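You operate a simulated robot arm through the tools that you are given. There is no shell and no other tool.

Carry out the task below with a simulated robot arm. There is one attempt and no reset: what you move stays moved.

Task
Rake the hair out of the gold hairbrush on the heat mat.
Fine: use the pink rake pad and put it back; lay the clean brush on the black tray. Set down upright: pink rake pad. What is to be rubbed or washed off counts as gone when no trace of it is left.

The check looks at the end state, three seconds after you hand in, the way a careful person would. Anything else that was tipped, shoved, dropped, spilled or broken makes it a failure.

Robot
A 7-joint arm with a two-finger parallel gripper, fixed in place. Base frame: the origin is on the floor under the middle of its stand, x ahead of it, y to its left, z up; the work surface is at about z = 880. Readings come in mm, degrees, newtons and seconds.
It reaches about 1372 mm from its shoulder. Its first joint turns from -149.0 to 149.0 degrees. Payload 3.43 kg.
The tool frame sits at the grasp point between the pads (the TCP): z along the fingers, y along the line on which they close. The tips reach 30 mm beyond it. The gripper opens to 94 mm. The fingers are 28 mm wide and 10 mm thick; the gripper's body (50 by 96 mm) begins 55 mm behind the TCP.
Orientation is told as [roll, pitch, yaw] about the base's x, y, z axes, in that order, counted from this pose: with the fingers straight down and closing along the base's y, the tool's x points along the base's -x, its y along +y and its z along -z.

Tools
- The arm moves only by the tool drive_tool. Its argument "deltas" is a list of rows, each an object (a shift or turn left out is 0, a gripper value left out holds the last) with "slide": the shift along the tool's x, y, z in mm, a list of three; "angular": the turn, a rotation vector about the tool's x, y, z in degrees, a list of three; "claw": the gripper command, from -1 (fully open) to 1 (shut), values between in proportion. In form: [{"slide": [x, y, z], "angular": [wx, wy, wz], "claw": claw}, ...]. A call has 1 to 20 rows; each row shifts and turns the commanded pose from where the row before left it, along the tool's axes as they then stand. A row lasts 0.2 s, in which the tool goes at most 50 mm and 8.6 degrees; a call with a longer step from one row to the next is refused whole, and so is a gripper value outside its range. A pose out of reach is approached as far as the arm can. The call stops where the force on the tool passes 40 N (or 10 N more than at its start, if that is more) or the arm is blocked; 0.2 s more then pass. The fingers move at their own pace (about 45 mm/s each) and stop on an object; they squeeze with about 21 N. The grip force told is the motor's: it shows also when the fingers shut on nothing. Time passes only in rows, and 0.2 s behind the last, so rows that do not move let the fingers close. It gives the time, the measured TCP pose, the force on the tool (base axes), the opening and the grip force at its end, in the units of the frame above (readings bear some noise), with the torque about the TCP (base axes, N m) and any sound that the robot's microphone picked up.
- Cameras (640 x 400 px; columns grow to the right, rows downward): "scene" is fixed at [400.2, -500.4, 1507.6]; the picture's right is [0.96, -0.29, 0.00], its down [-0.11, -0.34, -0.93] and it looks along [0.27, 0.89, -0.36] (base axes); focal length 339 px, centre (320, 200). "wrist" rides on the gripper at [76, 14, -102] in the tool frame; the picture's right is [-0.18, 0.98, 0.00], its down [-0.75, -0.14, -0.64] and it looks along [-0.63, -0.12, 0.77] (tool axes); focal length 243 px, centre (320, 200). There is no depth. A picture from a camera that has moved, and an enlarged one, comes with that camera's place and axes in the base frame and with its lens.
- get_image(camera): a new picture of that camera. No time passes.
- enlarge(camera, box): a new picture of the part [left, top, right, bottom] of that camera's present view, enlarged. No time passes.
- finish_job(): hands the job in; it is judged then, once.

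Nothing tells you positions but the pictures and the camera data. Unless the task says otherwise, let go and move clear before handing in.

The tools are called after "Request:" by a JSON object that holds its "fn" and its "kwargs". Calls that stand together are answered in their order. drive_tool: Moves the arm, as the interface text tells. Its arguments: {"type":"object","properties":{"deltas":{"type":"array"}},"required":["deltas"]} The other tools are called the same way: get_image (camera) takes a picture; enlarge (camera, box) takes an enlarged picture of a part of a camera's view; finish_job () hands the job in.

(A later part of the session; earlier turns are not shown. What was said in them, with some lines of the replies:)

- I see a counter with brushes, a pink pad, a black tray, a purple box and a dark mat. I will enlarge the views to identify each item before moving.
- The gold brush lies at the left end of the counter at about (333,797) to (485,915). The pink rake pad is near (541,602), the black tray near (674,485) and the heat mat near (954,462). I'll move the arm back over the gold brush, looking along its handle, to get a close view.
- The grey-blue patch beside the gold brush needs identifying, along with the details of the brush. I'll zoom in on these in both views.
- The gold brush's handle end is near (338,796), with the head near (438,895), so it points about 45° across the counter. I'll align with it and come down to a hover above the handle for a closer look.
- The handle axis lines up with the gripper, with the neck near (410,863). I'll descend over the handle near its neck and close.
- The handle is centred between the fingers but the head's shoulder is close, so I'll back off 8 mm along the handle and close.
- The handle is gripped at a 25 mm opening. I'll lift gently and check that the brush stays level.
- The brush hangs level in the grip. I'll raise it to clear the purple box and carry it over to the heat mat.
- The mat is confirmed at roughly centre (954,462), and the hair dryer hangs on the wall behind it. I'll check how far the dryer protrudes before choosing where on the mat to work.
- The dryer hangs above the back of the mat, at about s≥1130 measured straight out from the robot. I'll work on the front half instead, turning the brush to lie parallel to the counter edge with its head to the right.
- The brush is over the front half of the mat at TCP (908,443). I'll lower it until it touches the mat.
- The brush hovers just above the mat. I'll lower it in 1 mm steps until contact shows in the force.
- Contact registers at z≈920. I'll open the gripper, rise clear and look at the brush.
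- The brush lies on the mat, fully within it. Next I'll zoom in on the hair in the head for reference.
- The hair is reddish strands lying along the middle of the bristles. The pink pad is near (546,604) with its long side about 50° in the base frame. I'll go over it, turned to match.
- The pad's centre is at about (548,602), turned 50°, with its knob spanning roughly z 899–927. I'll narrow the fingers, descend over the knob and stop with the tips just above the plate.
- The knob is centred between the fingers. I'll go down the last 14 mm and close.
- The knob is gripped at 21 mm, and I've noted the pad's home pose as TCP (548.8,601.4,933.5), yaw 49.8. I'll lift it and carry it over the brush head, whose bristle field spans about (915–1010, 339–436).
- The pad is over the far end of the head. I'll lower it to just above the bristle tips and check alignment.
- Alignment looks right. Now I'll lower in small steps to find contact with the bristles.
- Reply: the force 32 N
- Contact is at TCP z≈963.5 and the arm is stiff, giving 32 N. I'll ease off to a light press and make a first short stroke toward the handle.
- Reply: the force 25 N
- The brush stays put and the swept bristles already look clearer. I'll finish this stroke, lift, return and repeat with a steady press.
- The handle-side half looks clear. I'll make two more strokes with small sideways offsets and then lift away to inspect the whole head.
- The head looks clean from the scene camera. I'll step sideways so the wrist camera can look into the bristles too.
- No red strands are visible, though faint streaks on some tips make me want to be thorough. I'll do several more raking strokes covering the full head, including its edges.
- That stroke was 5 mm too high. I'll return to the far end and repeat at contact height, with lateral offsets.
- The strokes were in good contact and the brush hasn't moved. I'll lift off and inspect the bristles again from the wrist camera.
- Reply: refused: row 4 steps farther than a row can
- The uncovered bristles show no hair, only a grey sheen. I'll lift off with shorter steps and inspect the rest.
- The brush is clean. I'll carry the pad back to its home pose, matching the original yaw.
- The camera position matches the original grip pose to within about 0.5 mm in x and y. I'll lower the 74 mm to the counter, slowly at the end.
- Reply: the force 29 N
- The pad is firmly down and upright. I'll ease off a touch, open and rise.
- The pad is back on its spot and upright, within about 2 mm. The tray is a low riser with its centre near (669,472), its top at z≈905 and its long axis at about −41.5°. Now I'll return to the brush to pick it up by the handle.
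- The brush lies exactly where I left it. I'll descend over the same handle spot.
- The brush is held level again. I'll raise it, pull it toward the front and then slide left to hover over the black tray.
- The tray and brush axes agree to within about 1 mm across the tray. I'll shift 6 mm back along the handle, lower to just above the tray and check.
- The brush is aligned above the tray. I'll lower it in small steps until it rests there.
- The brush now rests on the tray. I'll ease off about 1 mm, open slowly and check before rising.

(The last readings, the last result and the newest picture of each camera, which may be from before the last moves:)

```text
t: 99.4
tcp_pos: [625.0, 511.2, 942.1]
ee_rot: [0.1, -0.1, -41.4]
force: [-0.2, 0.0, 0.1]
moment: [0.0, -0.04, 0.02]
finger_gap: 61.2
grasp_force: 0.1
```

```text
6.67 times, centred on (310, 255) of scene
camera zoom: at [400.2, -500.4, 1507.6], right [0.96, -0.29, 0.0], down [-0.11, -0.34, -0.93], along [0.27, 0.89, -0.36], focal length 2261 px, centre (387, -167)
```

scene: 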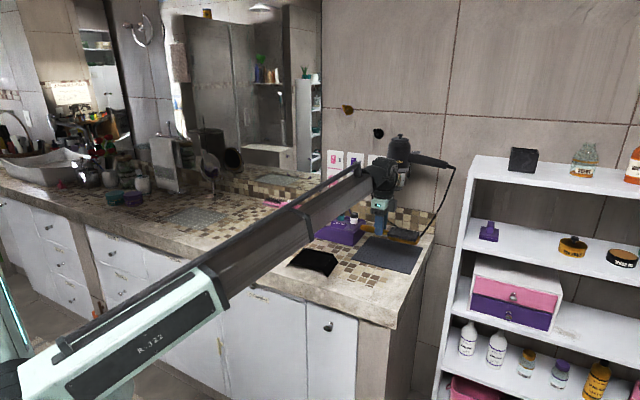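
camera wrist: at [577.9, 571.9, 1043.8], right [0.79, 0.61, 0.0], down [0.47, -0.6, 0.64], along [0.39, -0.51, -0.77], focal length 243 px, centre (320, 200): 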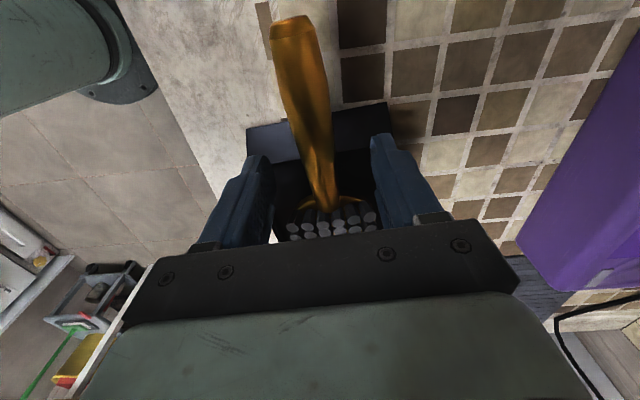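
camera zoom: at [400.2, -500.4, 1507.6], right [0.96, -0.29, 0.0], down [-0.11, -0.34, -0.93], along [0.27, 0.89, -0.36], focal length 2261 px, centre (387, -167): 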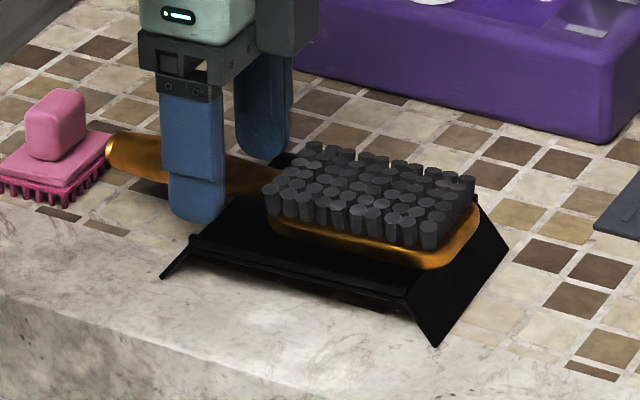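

The brush lies steadily on the tray with the fingers clear of it. I'll raise the gripper straight up and inspect everything.

Request:
{"fn": "drive_tool", "kwargs": {"deltas": [{"slide": [0, 0, -8]}, {"slide": [0, 0, -20]}, {"slide": [0, 0, -40]}, {"slide": [0, 0, -40]}, {"slide": [0, 0, -40]}, {"slide": [0, 0, -30]}, {"slide": [40, 0, 0]}, {"slide": [40, 0, 0]}, {"slide": [40, 0, 0]}, {"slide": [0, 0, 0]}]}}

Request:
{"fn": "get_image", "kwargs": {"camera": "wrist"}}

Request:
{"fn": "get_image", "kwargs": {"camera": "scene"}}

Request:
{"fn": "enlarge", "kwargs": {"camera": "scene", "box": [255, 225, 355, 295]}}

```text
t: 101.6
tcp_pos: [537.2, 589.4, 1119.0]
ee_rot: [0.0, 0.0, -41.5]
force: [-0.4, -0.1, -0.2]
moment: [-0.01, -0.04, 0.0]
finger_gap: 61.3
grasp_force: 0.1
```

```text
taken
camera wrist: at [489.5, 651.7, 1220.6], right [0.79, 0.61, 0.0], down [0.47, -0.6, 0.64], along [0.39, -0.51, -0.77], focal length 243 px, centre (320, 200)
```

wrist: 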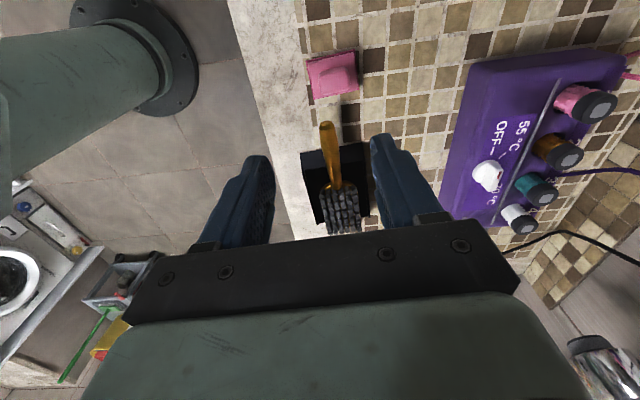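

```text
taken
```

scene: 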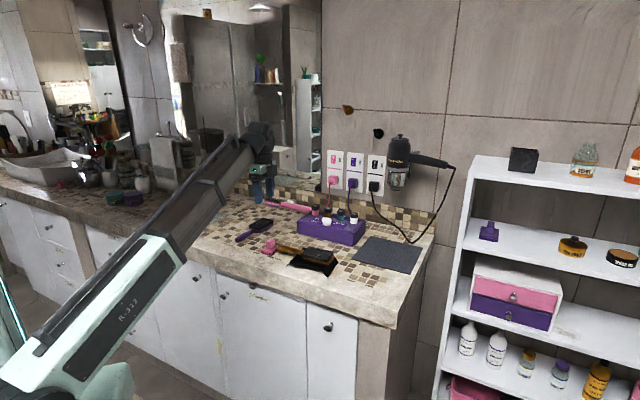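

```text
5.71 times, centred on (305, 260) of scene
camera zoom: at [400.2, -500.4, 1507.6], right [0.96, -0.29, 0.0], down [-0.11, -0.34, -0.93], along [0.27, 0.89, -0.36], focal length 1938 px, centre (406, -143)
```

zoom: 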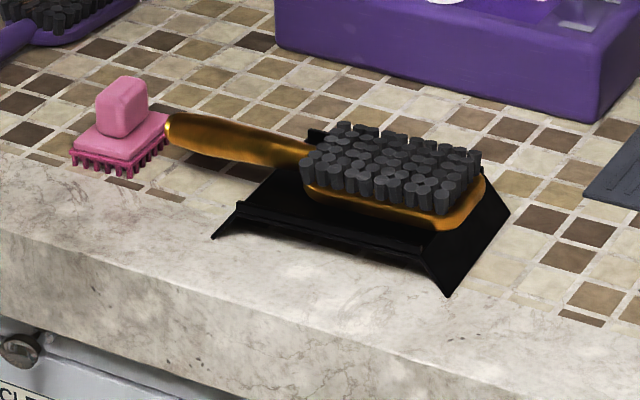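

The brush lies on the tray and the pad is upright at its home spot. I'll do a last close check of the bristles and the mat for any remaining trace.

Request:
{"fn": "enlarge", "kwargs": {"camera": "wrist", "box": [290, 110, 400, 240]}}

Request:
{"fn": "enlarge", "kwargs": {"camera": "scene", "box": [305, 242, 345, 268]}}

Request:
{"fn": "enlarge", "kwargs": {"camera": "scene", "box": [345, 225, 435, 285]}}

Request:
{"fn": "enlarge", "kwargs": {"camera": "scene", "box": [200, 190, 380, 260]}}

```text
3.08 times, centred on (345, 175) of wrist
camera zoom: at [489.5, 651.7, 1220.6], right [0.79, 0.61, 0.0], down [0.47, -0.6, 0.64], along [0.39, -0.51, -0.77], focal length 746 px, centre (243, 277)
```

zoom: 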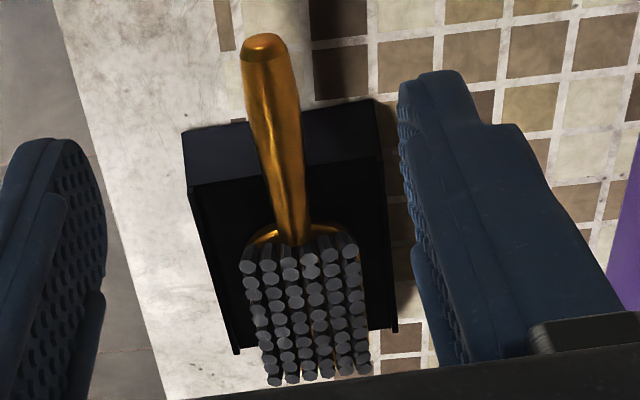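

```text
15.38 times, centred on (325, 255) of scene
camera zoom: at [400.2, -500.4, 1507.6], right [0.96, -0.29, 0.0], down [-0.11, -0.34, -0.93], along [0.27, 0.89, -0.36], focal length 5217 px, centre (243, -646)
```

zoom: 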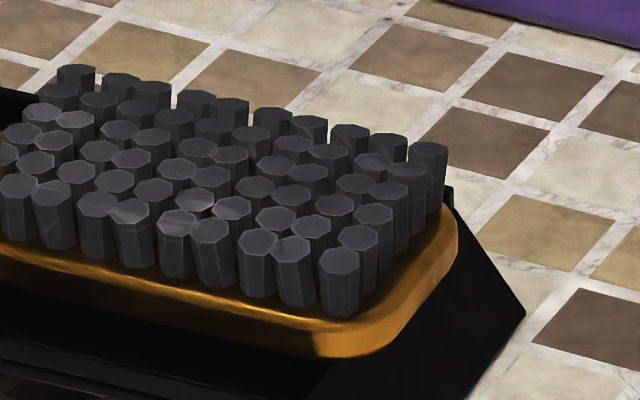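

```text
6.67 times, centred on (390, 255) of scene
camera zoom: at [400.2, -500.4, 1507.6], right [0.96, -0.29, 0.0], down [-0.11, -0.34, -0.93], along [0.27, 0.89, -0.36], focal length 2261 px, centre (-147, -167)
```

zoom: 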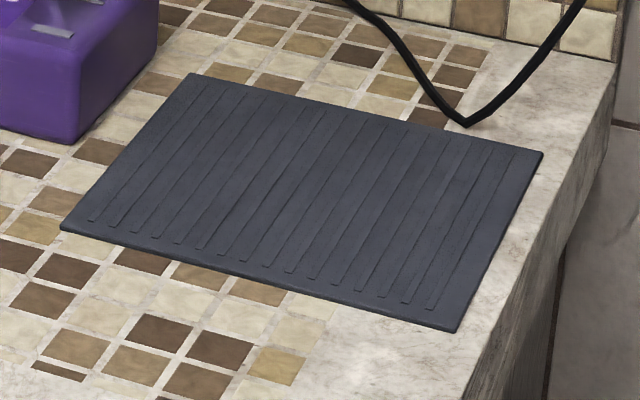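

```text
3.56 times, centred on (290, 225) of scene
camera zoom: at [400.2, -500.4, 1507.6], right [0.96, -0.29, 0.0], down [-0.11, -0.34, -0.93], along [0.27, 0.89, -0.36], focal length 1206 px, centre (427, 111)
```

zoom: 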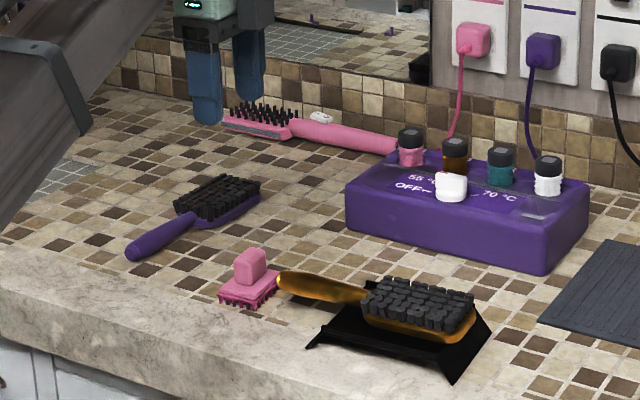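

Between the bristles I see some gold-brown colour in the wrist view. I'll move in for a closer look to make sure it is the brush body and not hair.

Request:
{"fn": "drive_tool", "kwargs": {"deltas": [{"slide": [30, 0, 0]}, {"slide": [30, 0, 0]}, {"slide": [0, 0, 30]}, {"slide": [0, 0, 0]}]}}

Request:
{"fn": "get_image", "kwargs": {"camera": "wrist"}}

Request:
{"fn": "enlarge", "kwargs": {"camera": "wrist", "box": [300, 140, 400, 240]}}

```text
t: 102.6
tcp_pos: [493.2, 628.3, 1089.6]
ee_rot: [0.0, 0.0, -41.5]
force: [-0.1, 0.1, -1.1]
moment: [0.0, 0.01, 0.04]
finger_gap: 61.2
grasp_force: 0.2
```

```text
taken
camera wrist: at [444.6, 689.1, 1191.0], right [0.79, 0.61, 0.0], down [0.47, -0.6, 0.64], along [0.39, -0.51, -0.77], focal length 243 px, centre (320, 200)
```

wrist: 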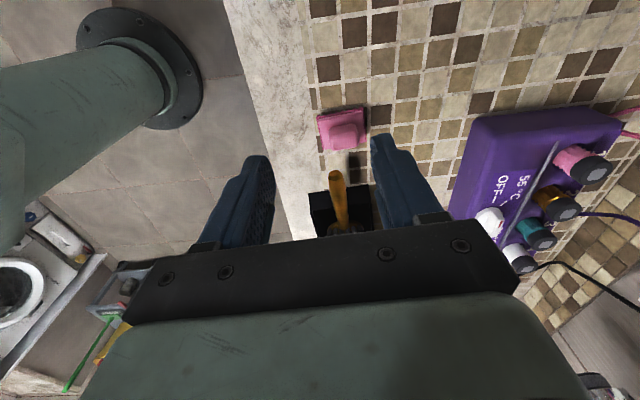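

```text
4.00 times, centred on (350, 190) of wrist
camera zoom: at [444.6, 689.1, 1191.0], right [0.79, 0.61, 0.0], down [0.47, -0.6, 0.64], along [0.39, -0.51, -0.77], focal length 970 px, centre (200, 240)
```

zoom: 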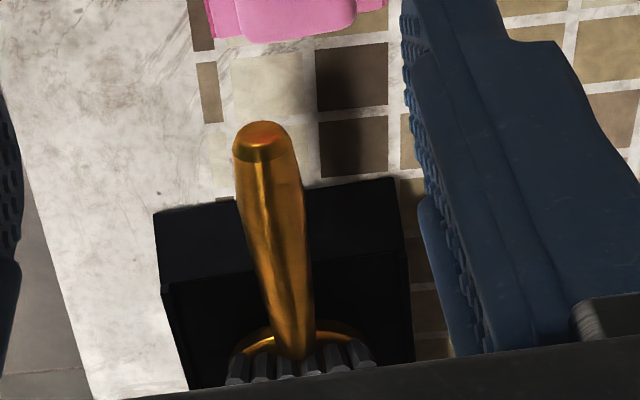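

Request:
{"fn": "drive_tool", "kwargs": {"deltas": [{"slide": [-40, 0, -10]}, {"slide": [-40, 0, -10]}, {"slide": [-40, 0, 0]}, {"slide": [-40, 0, 0]}, {"slide": [-30, 0, 0]}, {"slide": [0, 0, 0]}]}}

Request:
{"fn": "get_image", "kwargs": {"camera": "wrist"}}

Request:
{"fn": "enlarge", "kwargs": {"camera": "wrist", "box": [290, 80, 380, 170]}}

```text
t: 104.0
tcp_pos: [633.7, 503.7, 1109.5]
ee_rot: [0.0, 0.0, -41.4]
force: [0.9, 0.9, -1.0]
moment: [-0.01, 0.01, -0.05]
finger_gap: 61.0
grasp_force: 0.1
```

```text
taken
camera wrist: at [585.6, 564.6, 1211.9], right [0.79, 0.62, 0.0], down [0.47, -0.6, 0.64], along [0.39, -0.51, -0.77], focal length 243 px, centre (320, 200)
```

wrist: 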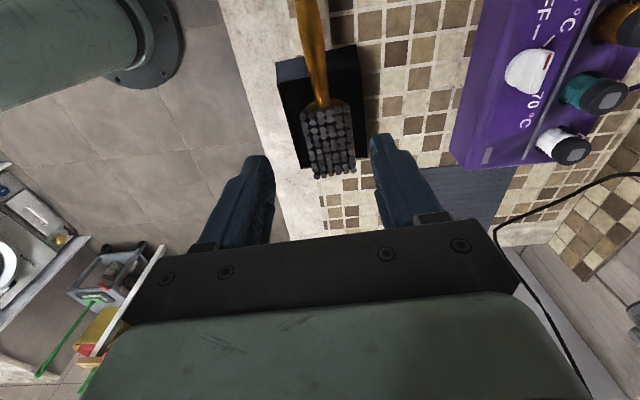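

```text
4.44 times, centred on (335, 125) of wrist
camera zoom: at [585.6, 564.6, 1211.9], right [0.79, 0.62, 0.0], down [0.47, -0.6, 0.64], along [0.39, -0.51, -0.77], focal length 1078 px, centre (253, 533)
```

zoom: 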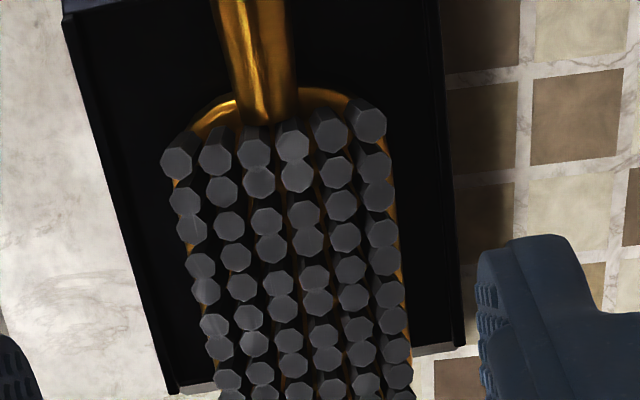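

Request:
{"fn": "enlarge", "kwargs": {"camera": "wrist", "box": [318, 100, 352, 140]}}

Request:
{"fn": "enlarge", "kwargs": {"camera": "wrist", "box": [325, 140, 360, 180]}}

Request:
{"fn": "enlarge", "kwargs": {"camera": "scene", "box": [305, 244, 325, 262]}}

```text
10.00 times, centred on (335, 120) of wrist
camera zoom: at [585.6, 564.6, 1211.9], right [0.79, 0.62, 0.0], down [0.47, -0.6, 0.64], along [0.39, -0.51, -0.77], focal length 2426 px, centre (170, 1000)
```

zoom: 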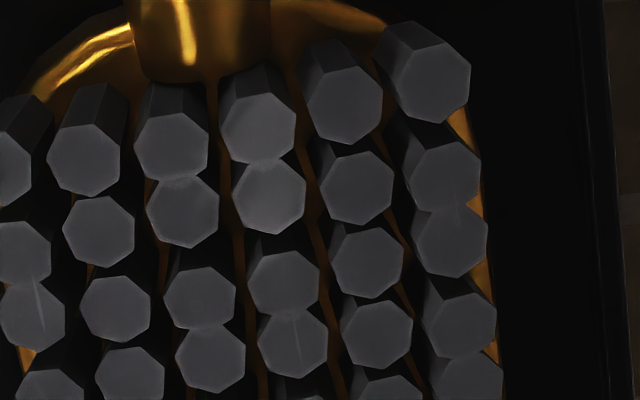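

```text
10.00 times, centred on (342, 160) of wrist
camera zoom: at [585.6, 564.6, 1211.9], right [0.79, 0.62, 0.0], down [0.47, -0.6, 0.64], along [0.39, -0.51, -0.77], focal length 2426 px, centre (95, 600)
```

zoom: 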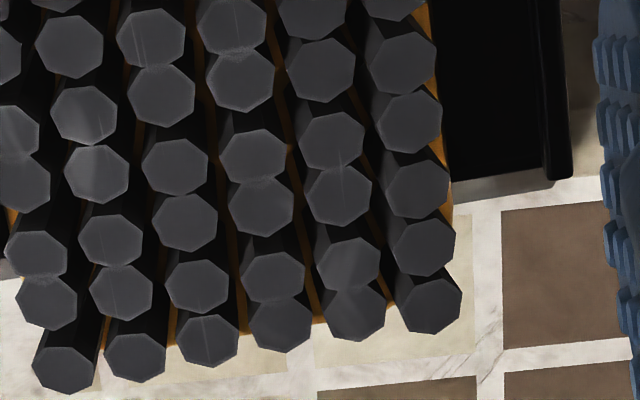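

```text
16.00 times, centred on (315, 253) of scene
camera zoom: at [400.2, -500.4, 1507.6], right [0.96, -0.29, 0.0], down [-0.11, -0.34, -0.93], along [0.27, 0.89, -0.36], focal length 5426 px, centre (400, -648)
```

zoom: 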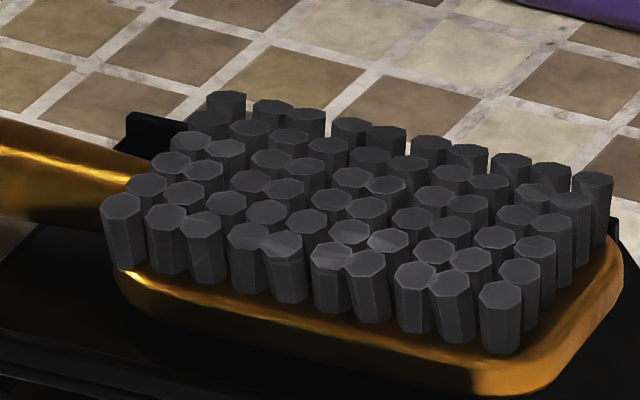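

The bristles are clean, with only the gold body showing between them. The brush rests stably on the tray and the pad is back upright, so I'll raise the arm clear and hand in.

Request:
{"fn": "drive_tool", "kwargs": {"deltas": [{"slide": [0, 0, -30]}, {"slide": [0, 0, -30]}, {"slide": [0, -30, -20]}, {"slide": [0, -30, 0]}, {"slide": [0, 0, 0]}, {"slide": [0, 0, 0]}]}}

Request:
{"fn": "get_image", "kwargs": {"camera": "scene"}}

```text
t: 105.4
tcp_pos: [604.4, 469.4, 1158.3]
ee_rot: [1.1, -0.1, -41.5]
force: [0.1, 0.5, -0.3]
moment: [-0.01, 0.01, -0.01]
finger_gap: 61.2
grasp_force: 0.0
out of reach, approached as far as the arm can: row 3, 4
```

```text
taken
```

scene: 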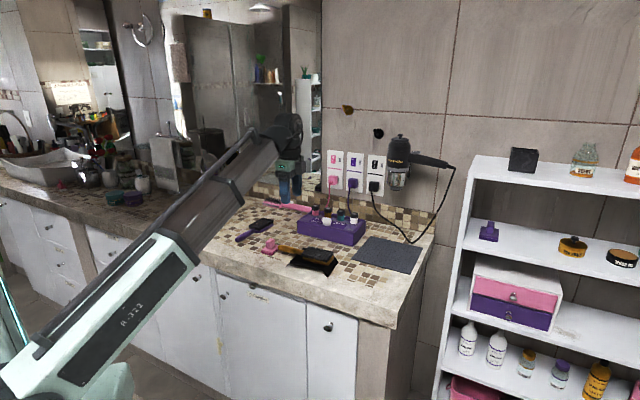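

The arm is clear of everything. The clean gold brush lies on the black tray, the pink pad is upright at its original spot and nothing else has moved, so I'm handing in.

Request:
{"fn": "finish_job", "kwargs": {}}

```text
The job is handed in.
```

The gold hairbrush is raked clean and lying on the black tray. The pink rake pad is back upright in its original spot, to within about 2 mm. I've handed the job in, but no verdict came back, so what follows is from my own camera checks.

- **Raking:** I did it on the heat mat, using strokes toward the handle. The brush did not shift. Close-ups from both cameras afterwards showed no hair in the bristles or on the mat.
- **Brush on the tray:** The brush is longer than the tray. The handle sticks out past one end and the head about 14 mm past the other. It stayed put after I let go.
- **Surroundings:** The purple box, the other brushes, the hair dryer and its cord look untouched. The gripper is open and clear of everything.
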